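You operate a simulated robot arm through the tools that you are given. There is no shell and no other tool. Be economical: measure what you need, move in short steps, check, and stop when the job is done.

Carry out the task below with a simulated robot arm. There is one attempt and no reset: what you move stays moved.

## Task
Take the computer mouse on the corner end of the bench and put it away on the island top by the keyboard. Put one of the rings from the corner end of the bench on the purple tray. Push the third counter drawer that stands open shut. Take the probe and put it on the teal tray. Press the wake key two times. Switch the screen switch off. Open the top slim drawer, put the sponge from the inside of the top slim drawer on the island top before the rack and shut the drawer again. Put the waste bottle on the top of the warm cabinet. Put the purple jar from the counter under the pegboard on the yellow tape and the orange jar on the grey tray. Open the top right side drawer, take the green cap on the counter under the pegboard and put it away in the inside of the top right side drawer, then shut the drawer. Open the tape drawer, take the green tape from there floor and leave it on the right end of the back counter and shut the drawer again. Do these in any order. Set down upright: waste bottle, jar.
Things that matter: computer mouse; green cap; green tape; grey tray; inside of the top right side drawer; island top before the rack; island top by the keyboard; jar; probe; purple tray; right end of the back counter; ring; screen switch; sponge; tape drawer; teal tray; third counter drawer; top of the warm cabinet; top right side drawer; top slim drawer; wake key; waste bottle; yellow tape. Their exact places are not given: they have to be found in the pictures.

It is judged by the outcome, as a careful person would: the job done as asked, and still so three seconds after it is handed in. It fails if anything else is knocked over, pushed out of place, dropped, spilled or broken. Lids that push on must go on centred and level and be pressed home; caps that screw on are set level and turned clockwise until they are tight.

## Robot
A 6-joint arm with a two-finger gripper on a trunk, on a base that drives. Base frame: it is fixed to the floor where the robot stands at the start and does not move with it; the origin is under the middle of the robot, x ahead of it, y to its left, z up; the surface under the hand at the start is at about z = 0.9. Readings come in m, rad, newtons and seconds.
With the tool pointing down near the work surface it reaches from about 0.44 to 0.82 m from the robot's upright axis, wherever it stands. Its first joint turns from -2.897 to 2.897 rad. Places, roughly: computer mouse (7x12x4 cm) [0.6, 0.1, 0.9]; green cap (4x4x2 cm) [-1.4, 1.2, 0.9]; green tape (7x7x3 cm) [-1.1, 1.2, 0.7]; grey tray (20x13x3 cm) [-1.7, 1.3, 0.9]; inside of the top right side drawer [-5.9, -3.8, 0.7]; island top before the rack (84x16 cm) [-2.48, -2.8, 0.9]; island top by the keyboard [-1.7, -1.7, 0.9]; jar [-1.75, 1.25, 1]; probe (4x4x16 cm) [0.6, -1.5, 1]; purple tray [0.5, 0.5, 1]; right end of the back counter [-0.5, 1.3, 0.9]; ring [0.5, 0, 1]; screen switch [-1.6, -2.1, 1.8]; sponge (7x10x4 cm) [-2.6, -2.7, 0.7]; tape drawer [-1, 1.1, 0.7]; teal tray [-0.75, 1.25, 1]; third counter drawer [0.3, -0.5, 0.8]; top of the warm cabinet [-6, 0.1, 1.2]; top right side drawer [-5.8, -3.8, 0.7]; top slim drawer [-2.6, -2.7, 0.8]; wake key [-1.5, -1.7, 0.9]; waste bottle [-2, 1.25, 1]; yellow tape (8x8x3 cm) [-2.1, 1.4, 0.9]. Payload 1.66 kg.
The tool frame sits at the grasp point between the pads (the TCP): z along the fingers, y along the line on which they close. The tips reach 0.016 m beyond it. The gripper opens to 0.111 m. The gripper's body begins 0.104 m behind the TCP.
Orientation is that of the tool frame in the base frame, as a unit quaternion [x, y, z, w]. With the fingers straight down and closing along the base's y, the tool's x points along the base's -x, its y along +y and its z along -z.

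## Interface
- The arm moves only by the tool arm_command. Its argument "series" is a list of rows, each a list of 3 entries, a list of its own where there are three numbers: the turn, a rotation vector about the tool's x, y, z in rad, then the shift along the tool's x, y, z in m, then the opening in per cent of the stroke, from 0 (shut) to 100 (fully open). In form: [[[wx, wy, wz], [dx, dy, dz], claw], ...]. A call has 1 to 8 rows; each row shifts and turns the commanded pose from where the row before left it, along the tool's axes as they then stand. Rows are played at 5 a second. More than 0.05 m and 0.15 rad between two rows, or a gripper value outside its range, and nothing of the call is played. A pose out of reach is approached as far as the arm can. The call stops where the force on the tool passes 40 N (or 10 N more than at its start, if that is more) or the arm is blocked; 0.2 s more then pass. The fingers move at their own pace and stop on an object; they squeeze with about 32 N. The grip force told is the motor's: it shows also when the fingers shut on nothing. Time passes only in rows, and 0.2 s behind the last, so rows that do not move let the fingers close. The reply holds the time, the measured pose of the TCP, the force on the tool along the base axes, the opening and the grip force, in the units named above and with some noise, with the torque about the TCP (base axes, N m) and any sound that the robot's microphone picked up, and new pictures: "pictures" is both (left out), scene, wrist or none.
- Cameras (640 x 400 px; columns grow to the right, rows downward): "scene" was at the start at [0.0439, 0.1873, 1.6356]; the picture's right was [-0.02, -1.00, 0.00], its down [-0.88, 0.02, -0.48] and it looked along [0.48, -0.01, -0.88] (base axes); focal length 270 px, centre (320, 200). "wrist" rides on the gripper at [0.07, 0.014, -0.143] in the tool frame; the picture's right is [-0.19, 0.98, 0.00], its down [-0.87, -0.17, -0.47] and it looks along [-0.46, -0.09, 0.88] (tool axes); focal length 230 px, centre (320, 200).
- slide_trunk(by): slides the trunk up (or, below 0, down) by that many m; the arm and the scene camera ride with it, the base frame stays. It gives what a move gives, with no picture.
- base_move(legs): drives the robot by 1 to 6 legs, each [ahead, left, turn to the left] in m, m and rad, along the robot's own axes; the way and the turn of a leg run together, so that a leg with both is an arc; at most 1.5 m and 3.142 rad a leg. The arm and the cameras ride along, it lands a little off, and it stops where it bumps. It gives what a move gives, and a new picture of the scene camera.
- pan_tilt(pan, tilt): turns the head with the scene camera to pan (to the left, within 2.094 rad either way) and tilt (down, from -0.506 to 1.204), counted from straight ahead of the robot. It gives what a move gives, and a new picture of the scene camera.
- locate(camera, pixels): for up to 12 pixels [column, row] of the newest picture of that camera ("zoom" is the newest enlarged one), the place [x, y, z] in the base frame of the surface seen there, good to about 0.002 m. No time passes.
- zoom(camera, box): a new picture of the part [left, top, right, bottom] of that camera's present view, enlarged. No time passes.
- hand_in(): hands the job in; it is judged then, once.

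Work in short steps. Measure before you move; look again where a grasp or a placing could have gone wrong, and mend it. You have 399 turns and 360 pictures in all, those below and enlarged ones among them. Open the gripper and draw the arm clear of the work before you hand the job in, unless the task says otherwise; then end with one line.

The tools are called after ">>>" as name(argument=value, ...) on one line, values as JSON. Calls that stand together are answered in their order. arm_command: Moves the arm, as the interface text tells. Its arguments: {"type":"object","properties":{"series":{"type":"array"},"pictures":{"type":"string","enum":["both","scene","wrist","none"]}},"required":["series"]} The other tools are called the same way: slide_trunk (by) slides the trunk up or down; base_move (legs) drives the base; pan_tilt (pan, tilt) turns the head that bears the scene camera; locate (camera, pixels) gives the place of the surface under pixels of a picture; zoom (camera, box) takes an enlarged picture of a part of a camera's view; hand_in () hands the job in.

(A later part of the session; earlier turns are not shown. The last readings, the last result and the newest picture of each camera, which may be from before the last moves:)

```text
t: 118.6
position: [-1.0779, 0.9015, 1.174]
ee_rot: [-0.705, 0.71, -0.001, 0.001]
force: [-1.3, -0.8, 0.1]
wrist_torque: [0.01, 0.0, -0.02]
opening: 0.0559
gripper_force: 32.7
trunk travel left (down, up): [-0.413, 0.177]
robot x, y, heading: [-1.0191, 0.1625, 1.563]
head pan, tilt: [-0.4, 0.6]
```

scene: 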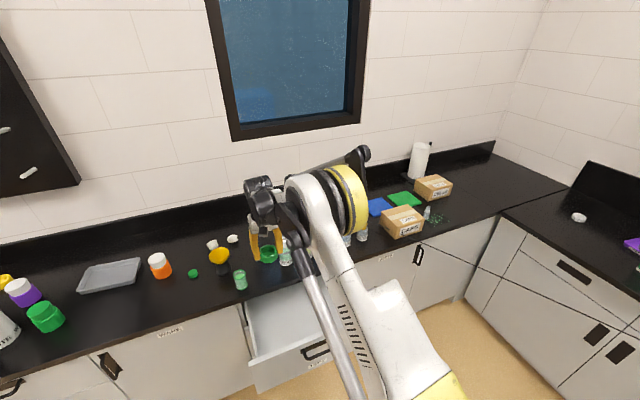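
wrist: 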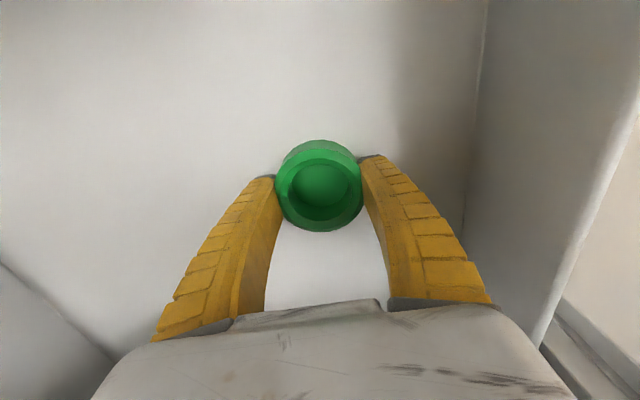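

I drive right 0.5 m to see the right end from closer.

>>> base_move(legs=[[0, -0.5, 0]])

>>> pan_tilt(pan=0.1, tilt=0.75)

```text
t: 121.5
position: [-0.5879, 0.9005, 1.1726]
ee_rot: [0.707, -0.707, 0.001, 0.0]
force: [0.8, 0.5, -0.6]
wrist_torque: [0.01, 0.02, 0.01]
opening: 0.0556
gripper_force: 32.0
trunk travel left (down, up): [-0.413, 0.177]
robot x, y, heading: [-0.5271, 0.1622, 1.573]
head pan, tilt: [-0.4, 0.6]
```

scene: 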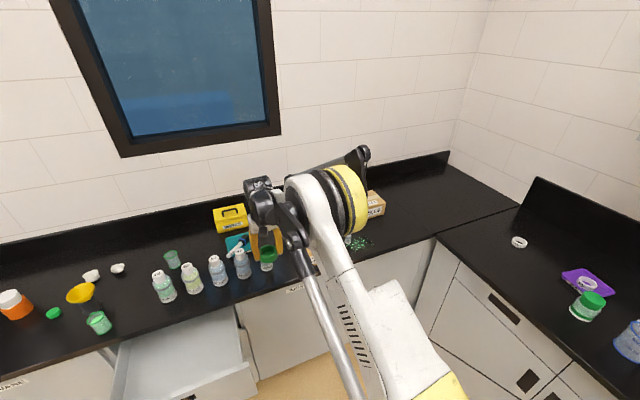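

```text
t: 122.4
position: [-0.5894, 0.9, 1.1723]
ee_rot: [-0.707, 0.708, 0.0, 0.001]
force: [-0.4, -0.4, -1.1]
wrist_torque: [0.02, 0.03, 0.0]
opening: 0.0554
gripper_force: 31.9
trunk travel left (down, up): [-0.413, 0.177]
robot x, y, heading: [-0.5261, 0.1645, 1.571]
head pan, tilt: [0.099, 0.75]
```

scene: 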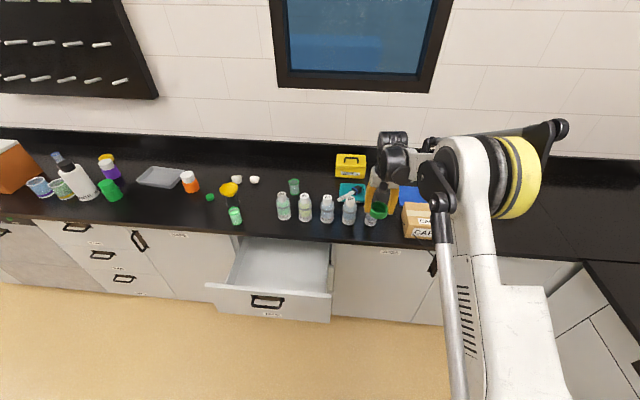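

>>> base_move(legs=[[0, -0.38, 0]])

>>> zoom(camera="scene", box=[180, 140, 420, 290])

```text
t: 124.8
position: [-0.2096, 0.9006, 1.1726]
ee_rot: [-0.707, 0.707, -0.001, 0.0]
force: [0.1, -1.1, -0.8]
wrist_torque: [-0.04, 0.09, 0.0]
opening: 0.0559
gripper_force: 32.2
trunk travel left (down, up): [-0.413, 0.177]
robot x, y, heading: [-0.1494, 0.1634, 1.566]
head pan, tilt: [0.099, 0.75]
```

scene: 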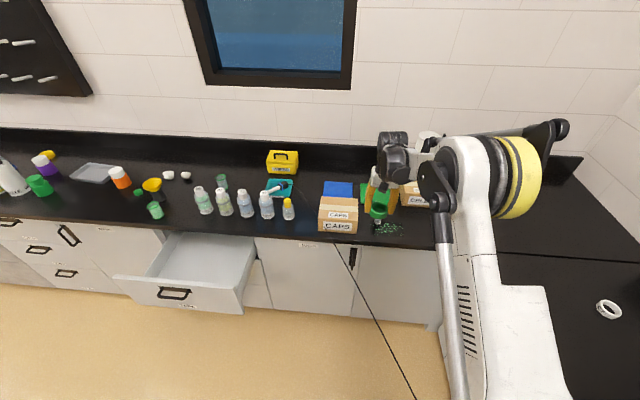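

```text
2.67 times, centred on (300, 215) of scene
```

zoom: 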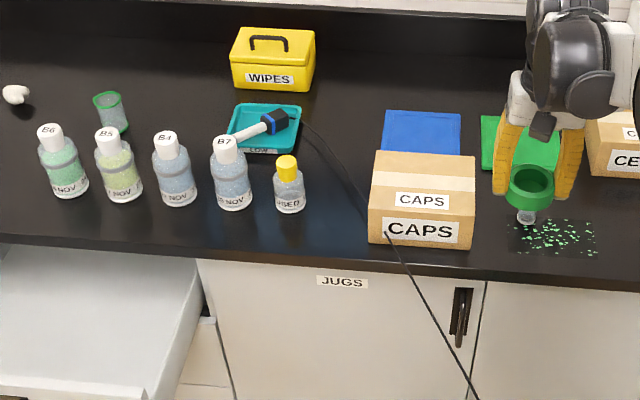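

I measure candidate free spots near (-0.5,1.3): zoom (345,110), and obstacles around.

>>> locate(camera="zoom", pixels=[[345, 110], [345, 75], [300, 110], [384, 115], [384, 155], [316, 60], [370, 160], [460, 115], [315, 85], [484, 118], [345, 190], [400, 80]])

```text
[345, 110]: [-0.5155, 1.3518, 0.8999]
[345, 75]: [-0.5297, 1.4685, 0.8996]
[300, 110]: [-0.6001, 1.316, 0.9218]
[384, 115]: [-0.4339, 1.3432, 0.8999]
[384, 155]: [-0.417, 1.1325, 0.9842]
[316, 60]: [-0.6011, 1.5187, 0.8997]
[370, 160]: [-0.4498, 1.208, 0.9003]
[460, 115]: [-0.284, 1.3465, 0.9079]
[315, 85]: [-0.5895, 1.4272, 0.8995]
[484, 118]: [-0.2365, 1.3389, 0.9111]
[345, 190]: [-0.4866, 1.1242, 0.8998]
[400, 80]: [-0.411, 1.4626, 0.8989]
```

I choose the free spot (-0.515,1.345). I shift the arm left 0.1 m and drive, keeping clear of the open drawer.

>>> arm_command(series=[[[0, 0, 0], [0, 0.035, 0], 0], [[0, 0, 0], [0, 0.035, 0], 0], [[0, 0, 0], [0, 0.035, 0], 0]], pictures="none")

>>> base_move(legs=[[0.44, 0, 0], [0, 0.2, 0]])

```text
t: 125.6
position: [-0.3177, 0.9004, 1.171]
ee_rot: [-0.707, 0.707, -0.001, 0.001]
force: [-0.3, 0.2, -0.3]
wrist_torque: [0.01, -0.05, 0.01]
opening: 0.0558
gripper_force: 32.0
trunk travel left (down, up): [-0.413, 0.177]
robot x, y, heading: [-0.1508, 0.1646, 1.567]
head pan, tilt: [0.099, 0.75]
```

```text
t: 129.5
position: [-0.5126, 1.3486, 1.1718]
ee_rot: [-0.706, 0.708, -0.002, 0.001]
force: [0.0, 0.0, -0.2]
wrist_torque: [0.0, -0.03, 0.0]
opening: 0.0556
gripper_force: 31.5
trunk travel left (down, up): [-0.413, 0.177]
robot x, y, heading: [-0.3489, 0.6088, 1.571]
head pan, tilt: [0.099, 0.75]
```

scene: 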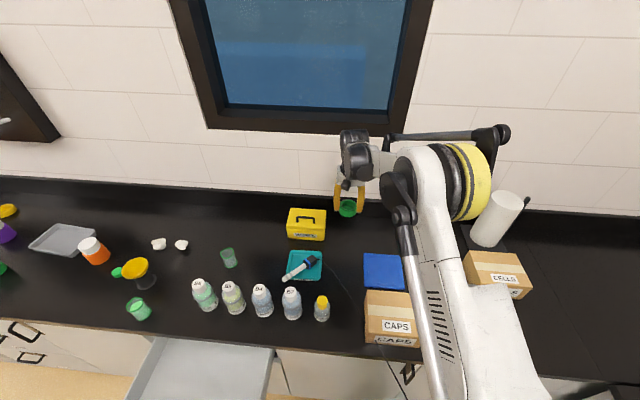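

Over the spot. I lower 0.245 m and release.

>>> arm_command(series=[[[0, 0, 0], [0, 0, 0.045], 0], [[0, 0, 0], [0, 0, 0.045], 0], [[0, 0, 0], [0, 0, 0.045], 0], [[0, 0, 0], [0, 0, 0.045], 0], [[0, 0, 0], [0, 0, 0.045], 0], [[0, 0, 0], [0, 0, 0.02], 0], [[0, 0, 0], [0, 0, 0], 0]], pictures="wrist")

```text
t: 131.1
position: [-0.5063, 1.3278, 0.9501]
ee_rot: [-0.706, 0.709, 0.0, 0.0]
force: [0.3, 0.4, -1.3]
wrist_torque: [0.0, -0.01, -0.01]
opening: 0.0557
gripper_force: 31.8
out of reach, approached as far as the arm can: row 5, 6
trunk travel left (down, up): [-0.413, 0.177]
robot x, y, heading: [-0.3468, 0.6133, 1.569]
head pan, tilt: [0.099, 0.75]
```

wrist: 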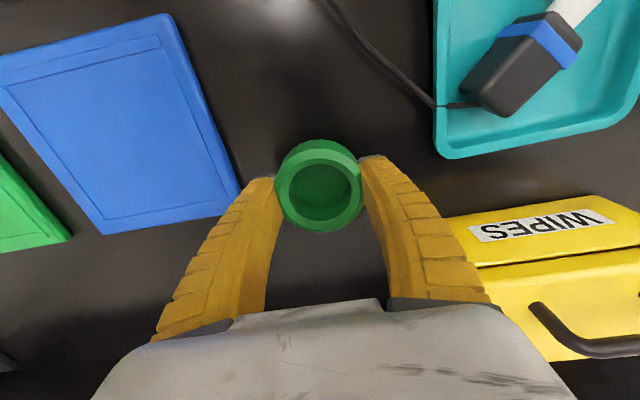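

Reach limit reached; I finish the last 2.5 cm with the trunk.

>>> slide_trunk(by=-0.026)

>>> arm_command(series=[[[0, 0, 0], [0, 0, 0], 75], [[0, 0, 0], [0, 0, 0], 75]], pictures="none")

>>> slide_trunk(by=0.17)

>>> pan_tilt(pan=0.099, tilt=0.8)

```text
t: 131.8
position: [-0.5068, 1.3281, 0.9235]
ee_rot: [-0.706, 0.708, -0.001, 0.0]
force: [0.2, 0.2, -0.7]
wrist_torque: [-0.02, -0.01, 0.02]
opening: 0.0556
gripper_force: 32.2
trunk travel left (down, up): [-0.387, 0.203]
robot x, y, heading: [-0.3437, 0.6152, 1.569]
head pan, tilt: [0.099, 0.75]
```

```text
t: 132.4
position: [-0.5059, 1.3271, 0.9258]
ee_rot: [-0.706, 0.708, -0.001, 0.0]
force: [-0.6, -0.3, 0.5]
wrist_torque: [0.01, 0.02, -0.01]
opening: 0.0846
gripper_force: 1.2
trunk travel left (down, up): [-0.387, 0.203]
robot x, y, heading: [-0.3458, 0.6095, 1.571]
head pan, tilt: [0.099, 0.75]
```

```text
t: 134.3
position: [-0.5067, 1.3275, 1.0946]
ee_rot: [-0.706, 0.708, 0.0, 0.0]
force: [0.0, -0.1, 0.0]
wrist_torque: [0.01, -0.01, 0.0]
opening: 0.0844
gripper_force: 0.9
trunk travel left (down, up): [-0.557, 0.033]
robot x, y, heading: [-0.3439, 0.6144, 1.569]
head pan, tilt: [0.099, 0.75]
```

```text
t: 135.0
position: [-0.5076, 1.3289, 1.094]
ee_rot: [-0.706, 0.708, -0.001, 0.0]
force: [0.5, 0.2, -0.3]
wrist_torque: [0.0, 0.0, -0.02]
opening: 0.0846
gripper_force: 0.9
trunk travel left (down, up): [-0.557, 0.033]
robot x, y, heading: [-0.3447, 0.6134, 1.564]
head pan, tilt: [0.099, 0.799]
```

scene: 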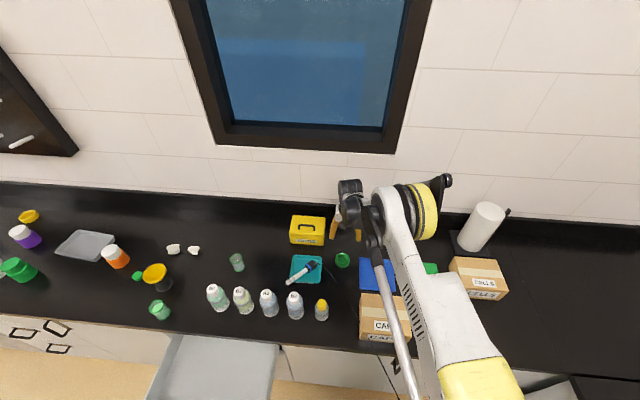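

Tape placed. I back away and line up in front of the open drawer's handle (x -0.979), gripper shut.

>>> base_move(legs=[[-0.74, 0, 0], [0, 0.475, 0]])

>>> slide_trunk(by=-0.28)

>>> arm_command(series=[[[0, 0, 0], [0, 0, 0], 0], [[0, 0, 0], [0, 0, 0], 0], [[0, 0, 0], [0, 0, 0], 0]], pictures="scene")

```text
t: 141.4
position: [-0.9816, 0.5894, 1.0953]
ee_rot: [-0.705, 0.709, -0.001, 0.0]
force: [-0.2, 0.2, 0.0]
wrist_torque: [0.0, -0.01, -0.01]
opening: 0.0844
gripper_force: 1.1
trunk travel left (down, up): [-0.557, 0.033]
robot x, y, heading: [-0.823, -0.1259, 1.569]
head pan, tilt: [0.099, 0.799]
```

scene: 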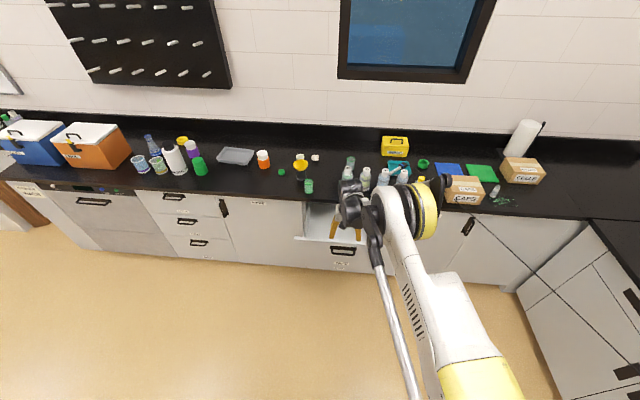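

```text
t: 144.2
position: [-0.9815, 0.5897, 0.8145]
ee_rot: [-0.706, 0.708, -0.001, 0.001]
force: [0.6, 0.4, 0.4]
wrist_torque: [0.01, 0.0, 0.0]
opening: 0.0846
gripper_force: 1.0
trunk travel left (down, up): [-0.277, 0.313]
robot x, y, heading: [-0.8203, -0.1269, 1.568]
head pan, tilt: [0.099, 0.799]
```

```text
t: 145.1
position: [-0.9809, 0.5899, 0.8141]
ee_rot: [-0.706, 0.709, 0.0, 0.001]
force: [0.0, 0.6, 0.2]
wrist_torque: [0.02, -0.03, 0.01]
opening: 0.0
gripper_force: 28.9
trunk travel left (down, up): [-0.277, 0.313]
robot x, y, heading: [-0.821, -0.1234, 1.57]
head pan, tilt: [0.099, 0.799]
```

scene: 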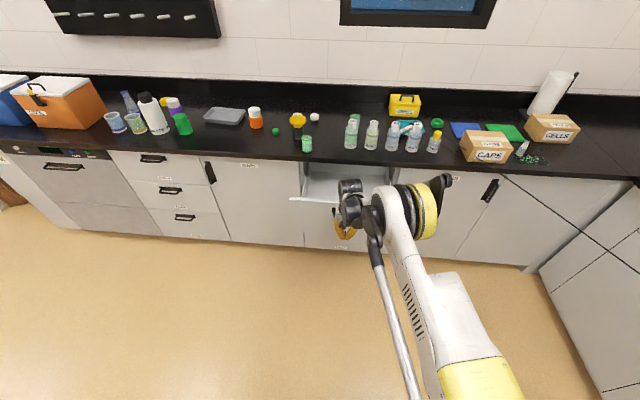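

Fingers before the bar. I push with the base 0.31 m, then finish with the arm.

>>> base_move(legs=[[0.31, 0, 0]])

>>> arm_command(series=[[[0, 0, 0], [-0.015, 0, 0], 0], [[0, 0, 0], [-0.01, 0, 0], 0], [[0, 0, 0], [-0.008, 0, 0], 0], [[0, 0, 0], [-0.006, 0, 0], 0], [[0, 0, 0], [-0.005, 0, 0], 0], [[0, 0, 0], [-0.005, 0, 0], 0], [[0, 0, 0], [-0.005, 0, 0], 0]], pictures="scene")

```text
t: 147.1
position: [-0.9814, 0.9015, 0.814]
ee_rot: [-0.706, 0.708, -0.001, 0.001]
force: [0.1, 0.4, 0.5]
wrist_torque: [-0.02, 0.01, 0.0]
opening: 0.0001
gripper_force: 28.7
trunk travel left (down, up): [-0.277, 0.313]
robot x, y, heading: [-0.814, 0.1845, 1.569]
head pan, tilt: [0.099, 0.799]
```

scene: 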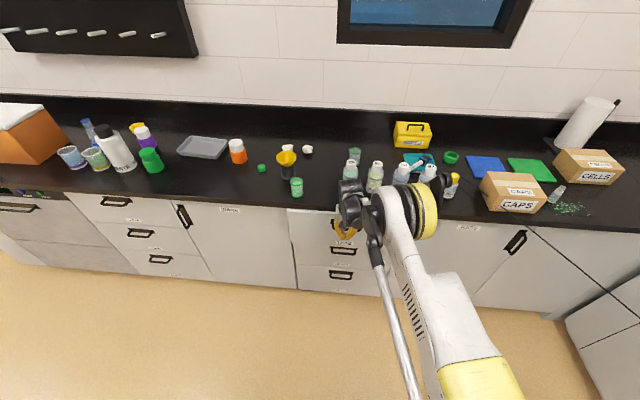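

```text
t: 148.7
position: [-0.9753, 0.9288, 0.8401]
ee_rot: [-0.707, 0.708, 0.0, 0.002]
force: [0.3, 0.3, 0.0]
wrist_torque: [0.01, 0.01, -0.01]
opening: 0.0
gripper_force: 28.8
out of reach, approached as far as the arm can: row 1, 2, 3, 4, 5, 6, 7
trunk travel left (down, up): [-0.277, 0.313]
robot x, y, heading: [-0.8189, 0.181, 1.569]
head pan, tilt: [0.099, 0.799]
```

scene: 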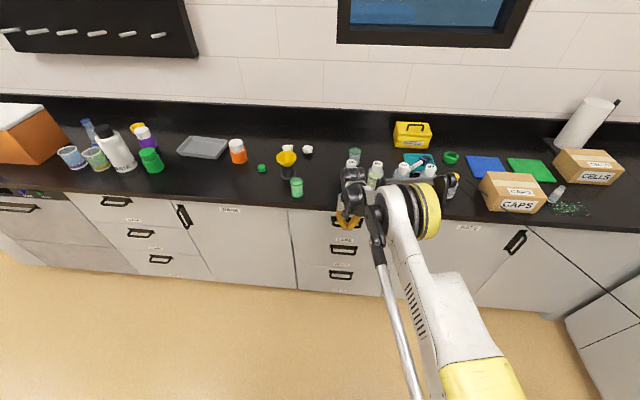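

Arm ran out of reach and rose slightly. I step back 3 cm, lower the trunk to z≈0.81 and push on with the base.

>>> arm_command(series=[[[0, 0, 0], [0.03, 0, 0], 0], [[0, 0, 0], [0.02, 0, 0], 0]], pictures="none")

>>> slide_trunk(by=-0.03)

```text
t: 149.3
position: [-0.9748, 0.8772, 0.8402]
ee_rot: [-0.706, 0.708, 0.0, 0.0]
force: [-0.9, 0.2, -0.4]
wrist_torque: [0.0, 0.02, 0.01]
opening: 0.0001
gripper_force: 28.5
trunk travel left (down, up): [-0.277, 0.313]
robot x, y, heading: [-0.8188, 0.1881, 1.566]
head pan, tilt: [0.099, 0.799]
```

```text
t: 150.1
position: [-0.9752, 0.8779, 0.8104]
ee_rot: [-0.705, 0.709, 0.0, 0.002]
force: [-0.6, 0.5, 0.4]
wrist_torque: [-0.02, 0.05, 0.0]
opening: 0.0
gripper_force: 28.2
trunk travel left (down, up): [-0.247, 0.343]
robot x, y, heading: [-0.8228, 0.1855, 1.568]
head pan, tilt: [0.099, 0.799]
```

>>> base_move(legs=[[0.05, 0, 0]])

>>> arm_command(series=[[[0, 0, 0], [-0.008, 0, 0], 0], [[0, 0, 0], [-0.006, 0, 0], 0], [[0, 0, 0], [-0.005, 0, 0], 0], [[0, 0, 0], [-0.005, 0, 0], 0], [[0, 0, 0], [-0.005, 0, 0], 0]], pictures="none")

>>> zoom(camera="scene", box=[260, 180, 460, 305])

```text
t: 151.0
position: [-0.975, 0.9289, 0.8103]
ee_rot: [-0.706, 0.708, 0.0, -0.001]
force: [-0.2, 0.0, 0.8]
wrist_torque: [-0.06, 0.01, 0.0]
opening: 0.0001
gripper_force: 28.9
trunk travel left (down, up): [-0.247, 0.343]
robot x, y, heading: [-0.8222, 0.2341, 1.565]
head pan, tilt: [0.099, 0.799]
```

scene: 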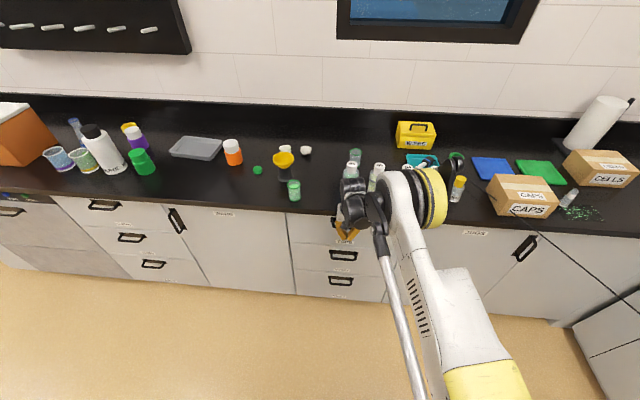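

```text
t: 151.8
position: [-0.9754, 0.9396, 0.8091]
ee_rot: [-0.707, 0.708, -0.005, -0.002]
force: [1.6, -11.8, 0.1]
wrist_torque: [0.11, -0.03, 0.09]
opening: 0.0001
gripper_force: 28.5
trunk travel left (down, up): [-0.247, 0.343]
robot x, y, heading: [-0.8223, 0.2365, 1.572]
head pan, tilt: [0.099, 0.799]
stopped in row 3: the force on the tool passed its limit at 49 N (the readings are from after the stop); the commanded pose is now the measured one
```

```text
3.20 times, centred on (360, 242) of scene
```

zoom: 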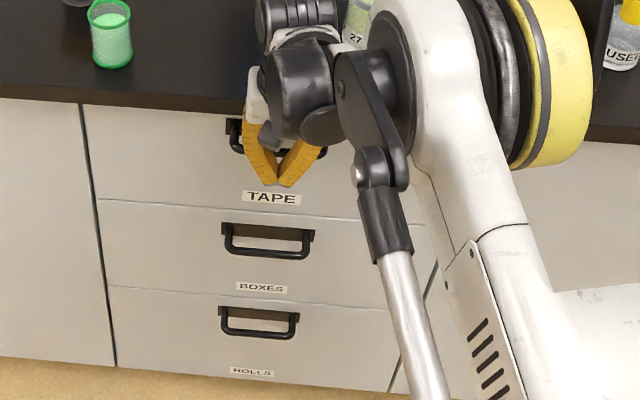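

Drawer shut firmly. I retract, raise, and drive left to the jars.

>>> arm_command(series=[[[0, 0, 0], [0.04, 0, 0], 0], [[0, 0, 0], [0.04, 0, 0], 0], [[0, 0, 0], [0.04, 0, 0], 0]], pictures="none")

>>> slide_trunk(by=0.3)

>>> arm_command(series=[[[0, 0, 0], [0, 0, -0.04], 100], [[0, 0, 0], [0, 0, -0.04], 100], [[0, 0, 0], [0, 0, -0.04], 100]], pictures="none")

>>> base_move(legs=[[0, 0.8, 0]])

>>> zoom(camera="scene", box=[100, 120, 400, 300])

```text
t: 152.6
position: [-0.9751, 0.8209, 0.8105]
ee_rot: [-0.706, 0.708, -0.003, -0.001]
force: [0.2, -0.3, 0.0]
wrist_torque: [-0.03, 0.0, 0.01]
opening: 0.0
gripper_force: 28.7
trunk travel left (down, up): [-0.247, 0.343]
robot x, y, heading: [-0.8156, 0.2328, 1.565]
head pan, tilt: [0.099, 0.799]
```

```text
t: 155.6
position: [-0.9756, 0.8222, 1.109]
ee_rot: [-0.707, 0.707, -0.005, -0.001]
force: [0.8, -0.3, -0.2]
wrist_torque: [-0.01, -0.01, 0.03]
opening: 0.0005
gripper_force: 28.2
trunk travel left (down, up): [-0.547, 0.043]
robot x, y, heading: [-0.8204, 0.2354, 1.571]
head pan, tilt: [0.099, 0.799]
```

```text
t: 156.4
position: [-0.9761, 0.8225, 1.2322]
ee_rot: [-0.707, 0.708, -0.003, -0.001]
force: [-0.2, -0.4, 0.4]
wrist_torque: [0.02, 0.04, -0.02]
opening: 0.1108
gripper_force: 0.1
trunk travel left (down, up): [-0.547, 0.043]
robot x, y, heading: [-0.8208, 0.2331, 1.572]
head pan, tilt: [0.099, 0.799]
```

```text
t: 160.7
position: [-1.774, 0.8256, 1.2295]
ee_rot: [-0.706, 0.709, -0.004, -0.001]
force: [-0.5, -0.8, -0.5]
wrist_torque: [0.01, -0.01, 0.02]
opening: 0.1106
gripper_force: 0.1
trunk travel left (down, up): [-0.547, 0.043]
robot x, y, heading: [-1.6206, 0.2372, 1.564]
head pan, tilt: [0.099, 0.799]
```

scene: 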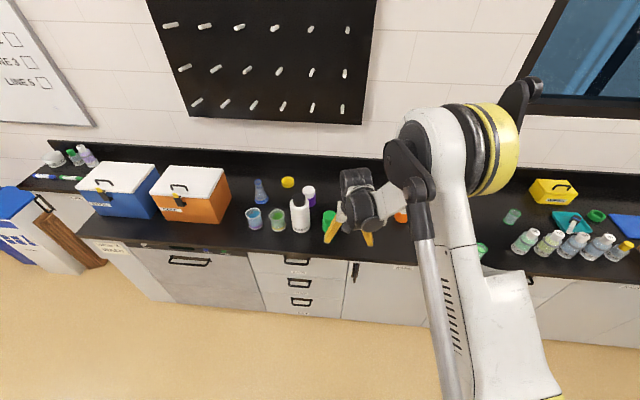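

```text
2.13 times, centred on (250, 210) of scene
```

zoom: 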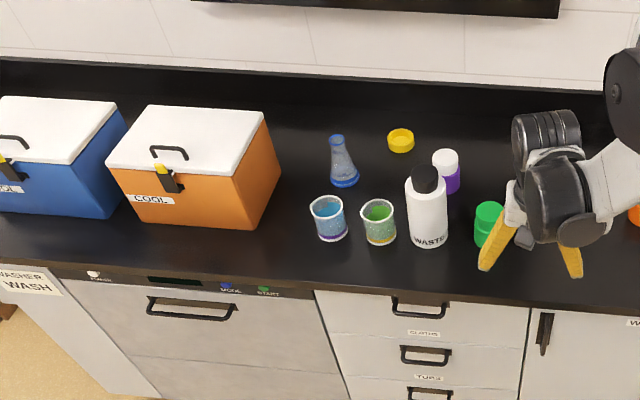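

I measure yellow tape, waste bottle, purple jar, neighbours.

>>> locate(camera="zoom", pixels=[[401, 133], [401, 146], [389, 139], [413, 139], [426, 172], [428, 210], [445, 157], [450, 182], [488, 212], [378, 212], [343, 170], [329, 208]])

>>> zoom(camera="scene", box=[230, 165, 350, 245])

```text
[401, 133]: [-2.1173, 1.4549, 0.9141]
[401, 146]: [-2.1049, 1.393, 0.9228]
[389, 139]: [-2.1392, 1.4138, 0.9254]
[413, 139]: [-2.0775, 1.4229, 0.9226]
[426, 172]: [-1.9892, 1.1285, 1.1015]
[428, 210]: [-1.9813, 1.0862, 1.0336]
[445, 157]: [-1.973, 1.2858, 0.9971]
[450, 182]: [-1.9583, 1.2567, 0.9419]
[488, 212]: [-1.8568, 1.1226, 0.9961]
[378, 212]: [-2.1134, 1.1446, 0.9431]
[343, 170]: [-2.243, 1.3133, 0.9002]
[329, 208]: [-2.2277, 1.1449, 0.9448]
```

```text
5.00 times, centred on (290, 205) of scene
```

zoom: 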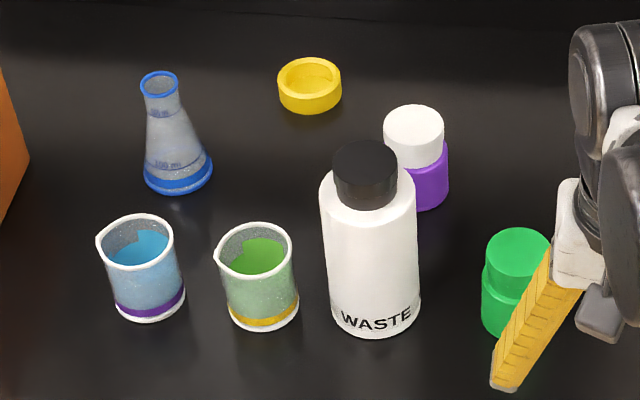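

Purple jar is at (-1.97,1.28), yellow tape at (-2.107,1.424) top 0.924, waste bottle at about (-1.985,1.13) top 1.10. I extend 8 cm, yaw the tool 45° so the camera stays clear of the bottle, and drive over the jar.

>>> arm_command(series=[[[0, 0, 0], [-0.04, 0, 0], 80], [[0, 0, 0], [-0.04, 0, 0], 80], [[0, 0, -0.149], [0, 0, 0], 80], [[0, 0, -0.149], [0, 0, 0], 80], [[0, 0, -0.149], [0, 0, 0], 80], [[0, 0, -0.149], [0, 0, 0], 80], [[0, 0, -0.149], [0, 0, 0], 80], [[0, 0, 0], [0, 0, 0], 80]], pictures="none")

>>> base_move(legs=[[0.375, 0.197, 0]])

>>> zoom(camera="wrist", box=[0, 0, 640, 400])

```text
t: 162.5
position: [-1.7747, 0.9052, 1.2296]
ee_rot: [0.916, -0.401, 0.004, 0.004]
force: [0.0, 0.6, -0.1]
wrist_torque: [-0.02, 0.04, 0.02]
opening: 0.09
gripper_force: 0.4
trunk travel left (down, up): [-0.547, 0.043]
robot x, y, heading: [-1.6198, 0.2381, 1.567]
head pan, tilt: [0.099, 0.799]
```

```text
t: 165.1
position: [-1.9711, 1.2837, 1.2296]
ee_rot: [0.915, -0.403, 0.003, 0.003]
force: [1.0, 0.0, 0.1]
wrist_torque: [-0.03, -0.01, -0.03]
opening: 0.0899
gripper_force: 1.0
trunk travel left (down, up): [-0.547, 0.043]
robot x, y, heading: [-1.8148, 0.6146, 1.569]
head pan, tilt: [0.099, 0.799]
```

scene: 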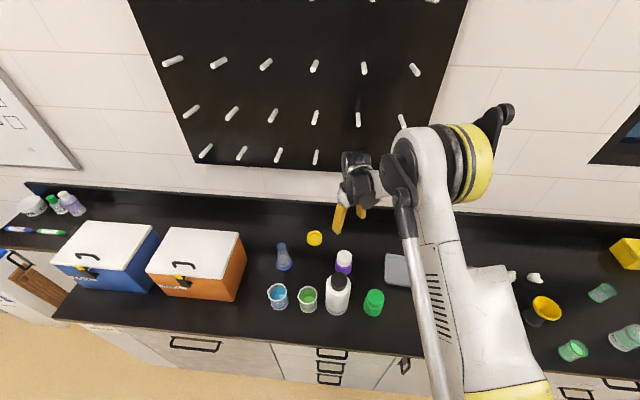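

```text
1.00 times, centred on (320, 200) of wrist (not enlarged: the box is as wide or as high as the picture)
```

zoom: 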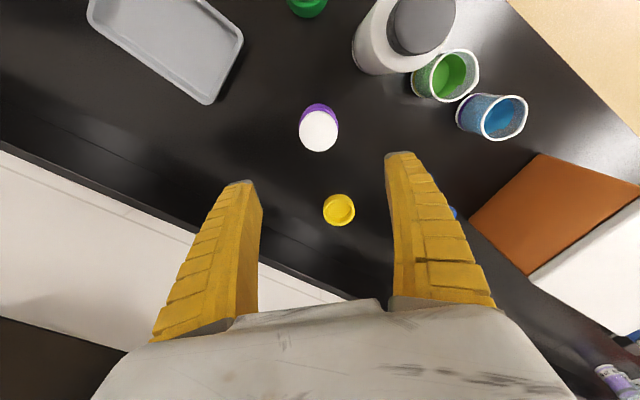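

The pegboard's pegs may be near the wrist; I measure the pegs and refine jar, tape positions.

>>> zoom(camera="scene", box=[260, 130, 420, 330])

>>> locate(camera="scene", pixels=[[316, 163], [278, 162], [359, 125], [402, 122], [320, 168], [344, 256], [344, 268], [314, 233], [314, 243], [307, 237], [321, 237], [314, 238]])

```text
2.00 times, centred on (340, 230) of scene
```

zoom: 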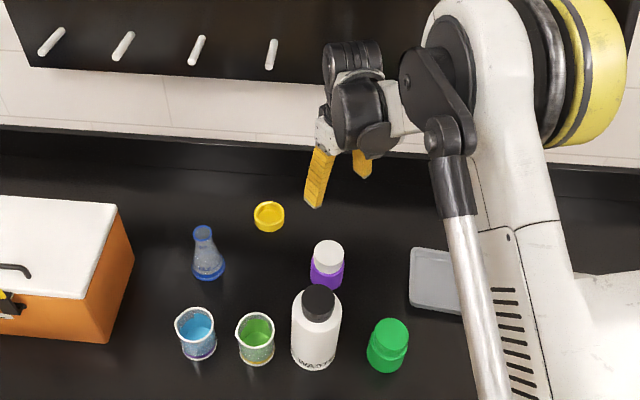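

```text
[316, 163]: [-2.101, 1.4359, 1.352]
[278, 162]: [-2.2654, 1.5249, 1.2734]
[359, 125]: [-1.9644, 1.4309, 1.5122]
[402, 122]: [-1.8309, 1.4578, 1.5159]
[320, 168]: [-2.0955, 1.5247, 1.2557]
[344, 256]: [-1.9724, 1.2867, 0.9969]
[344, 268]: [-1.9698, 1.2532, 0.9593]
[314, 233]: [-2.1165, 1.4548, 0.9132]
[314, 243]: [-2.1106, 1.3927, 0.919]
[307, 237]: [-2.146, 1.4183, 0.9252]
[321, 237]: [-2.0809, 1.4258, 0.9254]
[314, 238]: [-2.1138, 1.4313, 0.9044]
```

I check the wrist's height above the TCP, as pegs sit at z≈1.35 over the tape.

>>> locate(camera="zoom", pixels=[[350, 46], [352, 60], [335, 55], [378, 55], [360, 100], [345, 130], [400, 90], [440, 20], [300, 180]])

```text
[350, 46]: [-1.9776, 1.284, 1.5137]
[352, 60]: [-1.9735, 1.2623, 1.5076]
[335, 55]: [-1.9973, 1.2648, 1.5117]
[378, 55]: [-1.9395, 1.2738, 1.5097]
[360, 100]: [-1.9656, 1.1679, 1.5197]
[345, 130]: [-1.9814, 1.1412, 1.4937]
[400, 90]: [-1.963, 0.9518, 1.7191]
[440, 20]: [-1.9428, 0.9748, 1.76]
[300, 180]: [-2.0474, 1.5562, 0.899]
```

A wrist drum would pass within 2 cm of the waste bottle, so I take the waste bottle away first. I measure it.

>>> locate(camera="zoom", pixels=[[318, 295], [305, 297], [332, 297], [318, 312], [294, 330], [339, 330], [316, 335], [316, 365], [256, 320], [256, 335], [405, 330]])

```text
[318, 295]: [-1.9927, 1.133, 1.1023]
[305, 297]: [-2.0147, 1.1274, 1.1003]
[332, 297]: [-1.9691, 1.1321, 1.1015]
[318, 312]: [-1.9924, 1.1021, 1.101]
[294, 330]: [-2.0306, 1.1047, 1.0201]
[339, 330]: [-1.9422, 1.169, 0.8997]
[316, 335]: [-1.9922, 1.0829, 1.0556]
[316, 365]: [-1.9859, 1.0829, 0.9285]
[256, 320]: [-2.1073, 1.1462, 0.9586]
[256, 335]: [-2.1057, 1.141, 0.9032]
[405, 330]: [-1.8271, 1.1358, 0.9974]
```

Waste bottle: centre (-1.991,1.126), diameter ≈0.085, top 1.102. I unyaw, open fully, and move over it.

>>> arm_command(series=[[[0, 0, 0.149], [0, 0, 0], 100], [[0, 0, 0.149], [0, 0, 0], 100], [[0, 0, 0.149], [0, 0, 0], 100], [[0, 0, 0.149], [0, 0, 0], 100], [[0, 0, 0.149], [0, 0, 0], 100]], pictures="none")

>>> base_move(legs=[[-0.158, 0.02, 0]])

>>> zoom(camera="wrist", box=[0, 0, 640, 400])

```text
t: 166.3
position: [-1.9703, 1.2826, 1.2302]
ee_rot: [-0.705, 0.709, -0.005, -0.003]
force: [0.1, 0.8, -0.4]
wrist_torque: [0.0, -0.03, 0.02]
opening: 0.1108
gripper_force: 0.1
trunk travel left (down, up): [-0.547, 0.043]
robot x, y, heading: [-1.8156, 0.6125, 1.571]
head pan, tilt: [0.099, 0.799]
```

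```text
t: 167.7
position: [-1.9925, 1.1253, 1.2307]
ee_rot: [-0.706, 0.708, -0.003, -0.001]
force: [0.8, -0.9, 1.3]
wrist_torque: [0.02, 0.01, 0.0]
opening: 0.1111
gripper_force: 0.0
trunk travel left (down, up): [-0.547, 0.043]
robot x, y, heading: [-1.8356, 0.4578, 1.572]
head pan, tilt: [0.099, 0.799]
```

scene: 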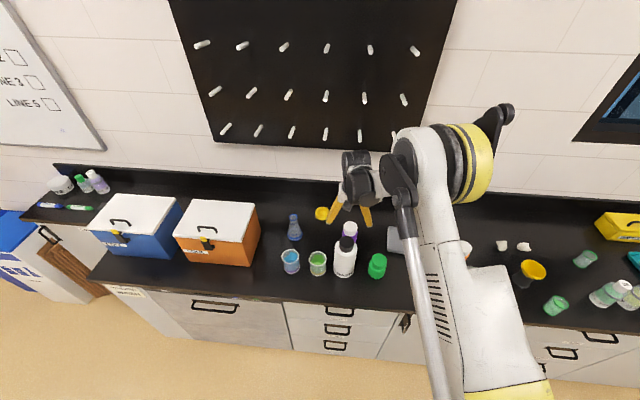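

```text
1.00 times, centred on (320, 200) of wrist (not enlarged: the box is as wide or as high as the picture)
```

zoom: 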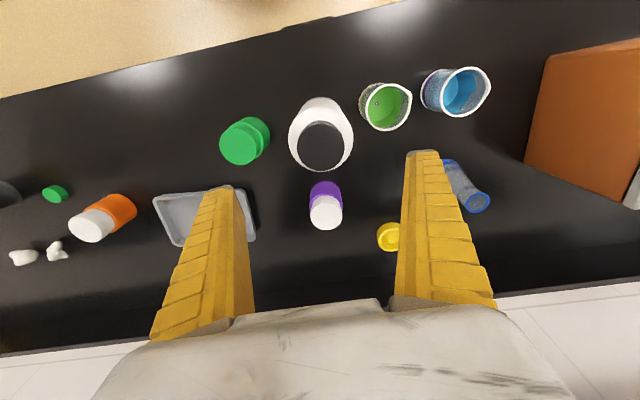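

Aligned. Descend to z≈1.015 and grip the body.

>>> arm_command(series=[[[0, 0, 0], [0, 0, 0.045], 100], [[0, 0, 0], [0, 0, 0.045], 100], [[0, 0, 0], [0, 0, 0.045], 100], [[0, 0, 0], [0, 0, 0.045], 100], [[0, 0, 0], [0, 0, 0.035], 100], [[0, 0, 0], [0, 0, 0], 100]], pictures="both")

```text
t: 169.1
position: [-1.9891, 1.1097, 1.0399]
ee_rot: [-0.707, 0.708, -0.005, -0.002]
force: [0.0, -0.1, 0.2]
wrist_torque: [-0.01, 0.02, 0.0]
opening: 0.1108
gripper_force: 0.0
out of reach, approached as far as the arm can: row 5
trunk travel left (down, up): [-0.547, 0.043]
robot x, y, heading: [-1.8337, 0.4567, 1.571]
head pan, tilt: [0.099, 0.799]
```

scene: 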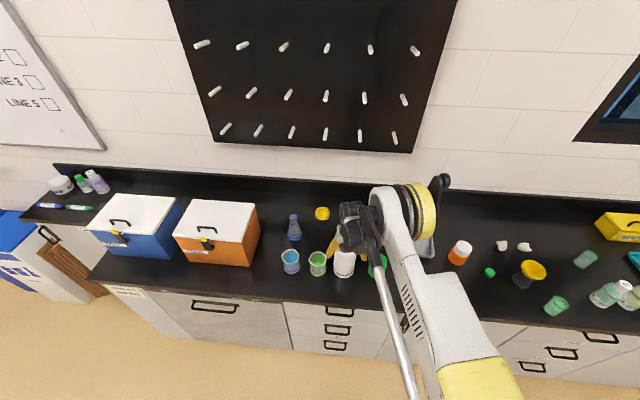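
wrist: 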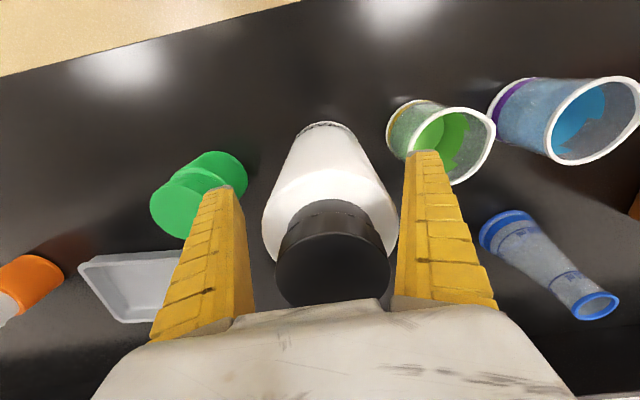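

Reach clipped it 1.6 cm short. I nudge the base ahead 1.6 cm and lower the trunk 2.5 cm.

>>> base_move(legs=[[0.016, 0.002, 0]])

>>> slide_trunk(by=-0.026)

>>> arm_command(series=[[[0, 0, 0], [0, 0, 0], 100], [[0, 0, 0], [0, 0, 0], 0], [[0, 0, 0], [0, 0, 0], 0], [[0, 0, 0], [0, 0, 0], 0]], pictures="wrist")

```text
t: 169.9
position: [-1.991, 1.1236, 1.0409]
ee_rot: [-0.706, 0.708, -0.003, -0.002]
force: [0.1, 1.2, -0.5]
wrist_torque: [0.02, -0.01, -0.01]
opening: 0.1108
gripper_force: 0.1
trunk travel left (down, up): [-0.547, 0.043]
robot x, y, heading: [-1.8402, 0.4733, 1.57]
head pan, tilt: [0.099, 0.799]
```

scene: 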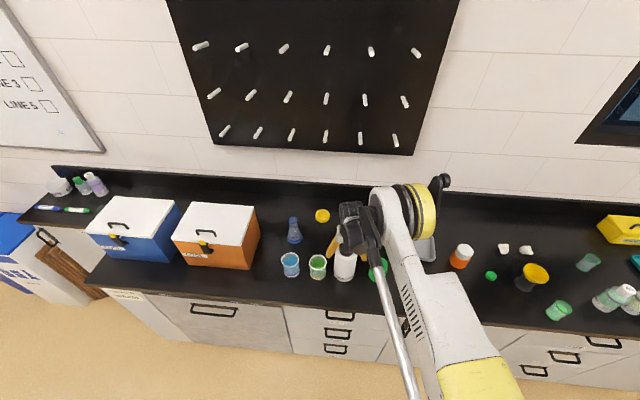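

```text
t: 170.6
position: [-1.9918, 1.1255, 1.0149]
ee_rot: [-0.706, 0.708, -0.004, -0.001]
force: [-1.1, 0.3, -0.5]
wrist_torque: [-0.03, -0.03, 0.0]
opening: 0.112
gripper_force: 0.1
trunk travel left (down, up): [-0.521, 0.069]
robot x, y, heading: [-1.8419, 0.4751, 1.568]
head pan, tilt: [0.099, 0.799]
```

```text
t: 171.6
position: [-1.9906, 1.1245, 1.0152]
ee_rot: [-0.707, 0.707, -0.003, -0.002]
force: [-0.1, -1.8, 0.2]
wrist_torque: [-0.18, 0.34, 0.07]
opening: 0.0856
gripper_force: 31.4
trunk travel left (down, up): [-0.521, 0.069]
robot x, y, heading: [-1.8403, 0.4728, 1.572]
head pan, tilt: [0.099, 0.799]
```

wrist: 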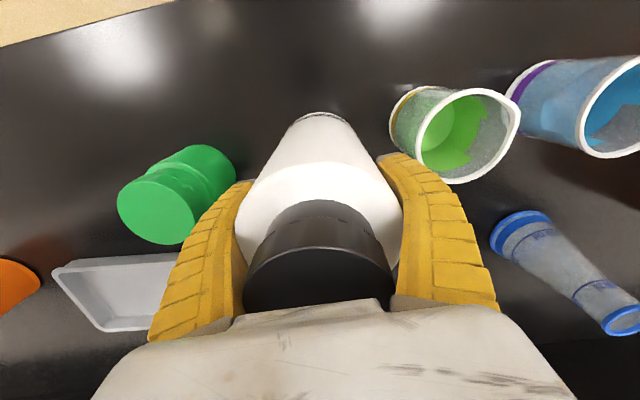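

Gripped. I lift 0.2 m and back away from the counter.

>>> arm_command(series=[[[0, 0, 0], [0, 0, -0.03], 0], [[0, 0, 0], [0, 0, -0.04], 0], [[0, 0, 0], [0, 0, -0.045], 0], [[0, 0, 0], [0, 0, -0.045], 0], [[0, 0, 0], [0, 0, -0.045], 0]], pictures="none")

>>> base_move(legs=[[-0.55, 0, 0]])

>>> pan_tilt(pan=1.4, tilt=0.3)

```text
t: 172.8
position: [-1.9898, 1.1252, 1.2206]
ee_rot: [-0.706, 0.708, -0.004, -0.001]
force: [-0.8, 0.6, -6.1]
wrist_torque: [-0.02, 0.01, 0.01]
opening: 0.0855
gripper_force: 32.6
trunk travel left (down, up): [-0.521, 0.069]
robot x, y, heading: [-1.8412, 0.4726, 1.567]
head pan, tilt: [0.099, 0.799]
```

```text
t: 175.9
position: [-1.9931, 0.5801, 1.2192]
ee_rot: [0.709, -0.705, 0.005, 0.003]
force: [-0.1, 0.5, -6.0]
wrist_torque: [-0.04, -0.01, 0.02]
opening: 0.085
gripper_force: 31.8
trunk travel left (down, up): [-0.521, 0.069]
robot x, y, heading: [-1.8345, -0.0719, 1.577]
head pan, tilt: [0.099, 0.799]
```

scene: 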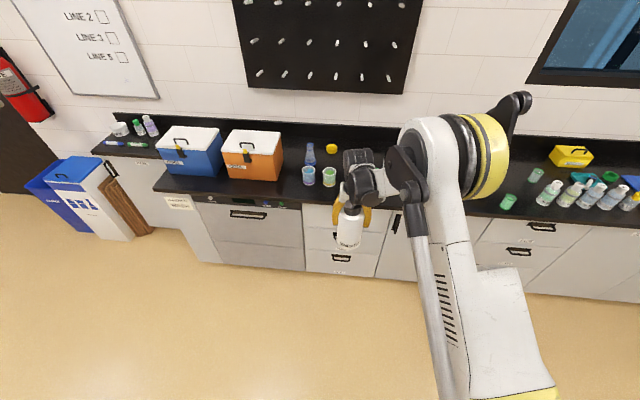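

```text
t: 177.4
position: [-1.9946, 0.5788, 1.2202]
ee_rot: [0.709, -0.705, 0.005, 0.002]
force: [0.8, -0.2, -5.9]
wrist_torque: [-0.01, -0.01, -0.02]
opening: 0.0845
gripper_force: 32.3
trunk travel left (down, up): [-0.521, 0.069]
robot x, y, heading: [-1.839, -0.0714, 1.58]
head pan, tilt: [1.4, 0.3]
```

scene: 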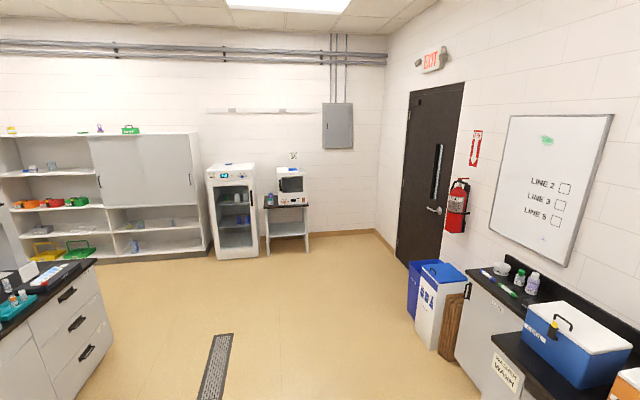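

The warm cabinet stands at (230,200). I measure it and the obstacles on the way.

>>> locate(camera="scene", pixels=[[215, 172], [250, 172], [230, 165], [228, 175], [95, 262], [105, 320], [440, 320], [215, 350], [290, 230], [230, 250]])

>>> zoom(camera="scene", box=[190, 140, 330, 260])

```text
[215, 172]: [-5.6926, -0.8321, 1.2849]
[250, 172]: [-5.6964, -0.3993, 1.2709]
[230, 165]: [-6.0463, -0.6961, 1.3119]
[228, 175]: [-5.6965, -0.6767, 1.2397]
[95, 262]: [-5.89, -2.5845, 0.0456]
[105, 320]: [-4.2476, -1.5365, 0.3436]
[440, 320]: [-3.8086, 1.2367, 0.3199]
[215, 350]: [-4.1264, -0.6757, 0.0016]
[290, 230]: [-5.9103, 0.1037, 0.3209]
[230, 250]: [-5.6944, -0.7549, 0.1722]
```

```text
3.33 times, centred on (260, 200) of scene
```

zoom: 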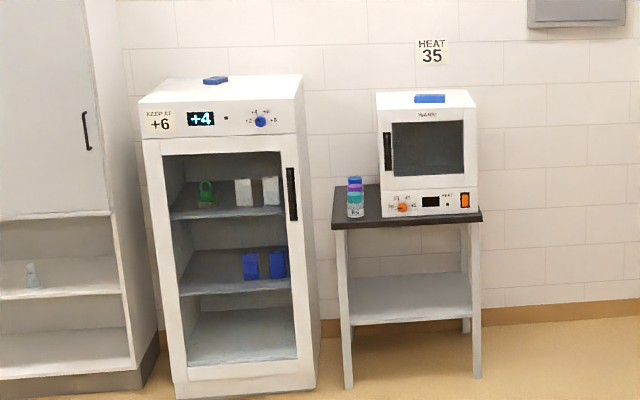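

The warm cabinet is the small "HEAT 35 / warmer" unit around (-6,0.1). I raise the bottle, turn to face -x and drive 2.8 m.

>>> arm_command(series=[[[0, 0, 0], [0, 0, -0.045], 0], [[0, 0, 0], [0, 0, -0.045], 0], [[0, 0, 0], [0, 0, -0.045], 0], [[0, 0, 0], [0, 0, -0.03], 0]], pictures="none")

>>> base_move(legs=[[0, 0, 1.563], [1.4, -0.15, 0], [1.4, -0.15, 0]])

>>> pan_tilt(pan=0.0, tilt=0.35)

```text
t: 178.4
position: [-1.9948, 0.5805, 1.3856]
ee_rot: [0.709, -0.705, 0.004, 0.002]
force: [-0.1, -0.8, -6.0]
wrist_torque: [-0.02, 0.01, -0.01]
opening: 0.0845
gripper_force: 32.3
trunk travel left (down, up): [-0.521, 0.069]
robot x, y, heading: [-1.8377, -0.0725, 1.577]
head pan, tilt: [1.4, 0.3]
```

```text
t: 196.0
position: [-5.3213, 0.087, 1.3846]
ee_rot: [1.0, -0.007, 0.004, -0.001]
force: [0.0, 0.1, -5.8]
wrist_torque: [-0.01, -0.08, 0.02]
opening: 0.0839
gripper_force: 32.0
trunk travel left (down, up): [-0.521, 0.069]
robot x, y, heading: [-4.6657, 0.233, 3.124]
head pan, tilt: [1.4, 0.3]
```

scene: 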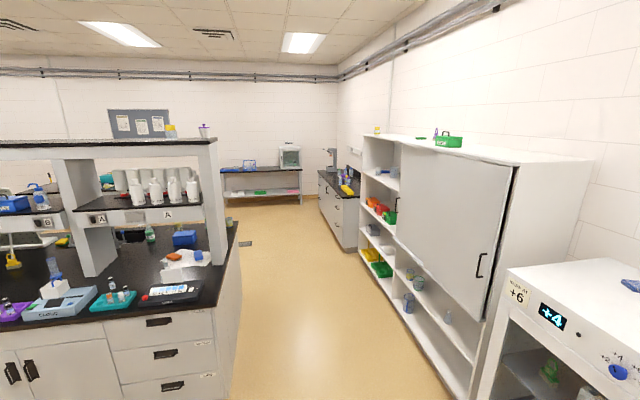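

```text
t: 197.5
position: [-5.3205, 0.0867, 1.3847]
ee_rot: [1.0, -0.006, 0.004, 0.0]
force: [-0.1, -0.6, -5.8]
wrist_torque: [-0.01, -0.05, -0.04]
opening: 0.0833
gripper_force: 32.6
trunk travel left (down, up): [-0.521, 0.069]
robot x, y, heading: [-4.6622, 0.2294, 3.125]
head pan, tilt: [0.0, 0.351]
```

scene: 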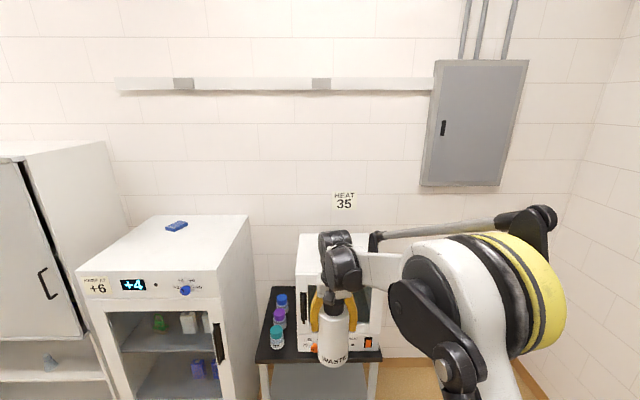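

The arm hides the cabinet top; I shift the base 0.3 m right to see it.

>>> base_move(legs=[[0.2, -0.3, 0.015]])

>>> zoom(camera="scene", box=[100, 200, 360, 400])

```text
t: 199.9
position: [-5.5178, 0.3806, 1.3855]
ee_rot: [1.0, 0.0, 0.004, -0.001]
force: [-0.3, -0.2, -6.4]
wrist_torque: [-0.02, -0.03, 0.02]
opening: 0.0837
gripper_force: 31.9
trunk travel left (down, up): [-0.521, 0.069]
robot x, y, heading: [-4.8642, 0.5298, 3.14]
head pan, tilt: [0.0, 0.351]
```

scene: 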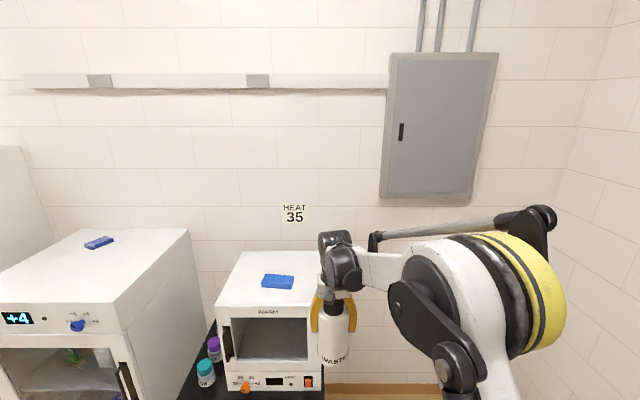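

```text
2.00 times, centred on (230, 300) of scene
```

zoom: 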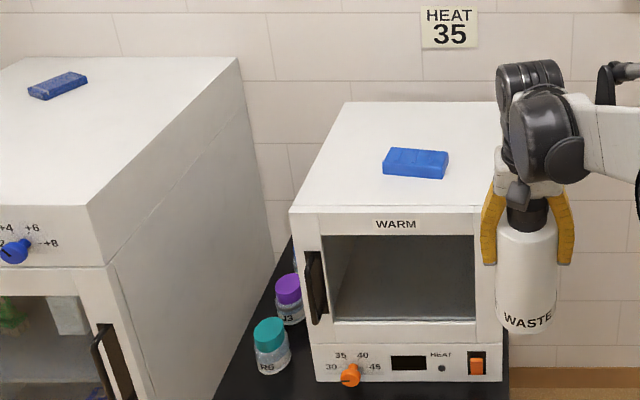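

>>> locate(camera="zoom", pixels=[[292, 206], [470, 204], [350, 105], [480, 105], [340, 175], [385, 175], [445, 178], [390, 150], [446, 152], [465, 185], [325, 190], [410, 195]])

```text
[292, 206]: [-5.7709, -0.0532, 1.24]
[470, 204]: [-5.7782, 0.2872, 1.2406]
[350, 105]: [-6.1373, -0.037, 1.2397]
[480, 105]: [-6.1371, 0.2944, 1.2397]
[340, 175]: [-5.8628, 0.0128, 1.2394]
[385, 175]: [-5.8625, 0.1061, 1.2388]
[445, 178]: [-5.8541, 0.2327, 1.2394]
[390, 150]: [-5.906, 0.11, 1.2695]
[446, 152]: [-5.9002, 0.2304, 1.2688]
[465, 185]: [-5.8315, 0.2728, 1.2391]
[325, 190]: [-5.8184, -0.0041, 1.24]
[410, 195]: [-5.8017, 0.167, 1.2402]
```

Free spot left of the blue item: (-5.94, 0.03), top z=1.24. I drive the bottle over it (3 cm clearance).

>>> base_move(legs=[[0, 0.35, 0], [0.42, 0, 0]])

>>> zoom(camera="scene", box=[200, 200, 440, 400])

```text
t: 204.3
position: [-5.933, 0.0296, 1.3838]
ee_rot: [1.0, 0.0, 0.004, -0.001]
force: [-0.1, 0.2, -5.9]
wrist_torque: [-0.02, -0.06, 0.01]
opening: 0.0834
gripper_force: 32.0
trunk travel left (down, up): [-0.521, 0.069]
robot x, y, heading: [-5.2766, 0.186, 3.142]
head pan, tilt: [0.0, 0.351]
```

scene: 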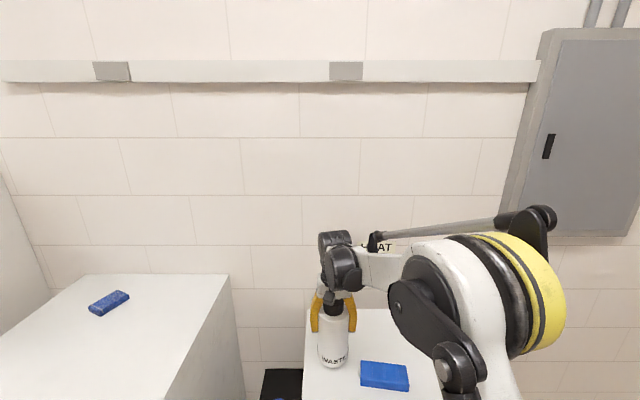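

```text
2.00 times, centred on (320, 300) of scene
```

zoom: 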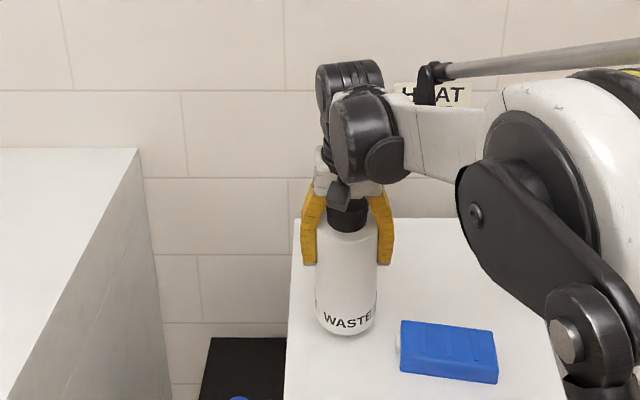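

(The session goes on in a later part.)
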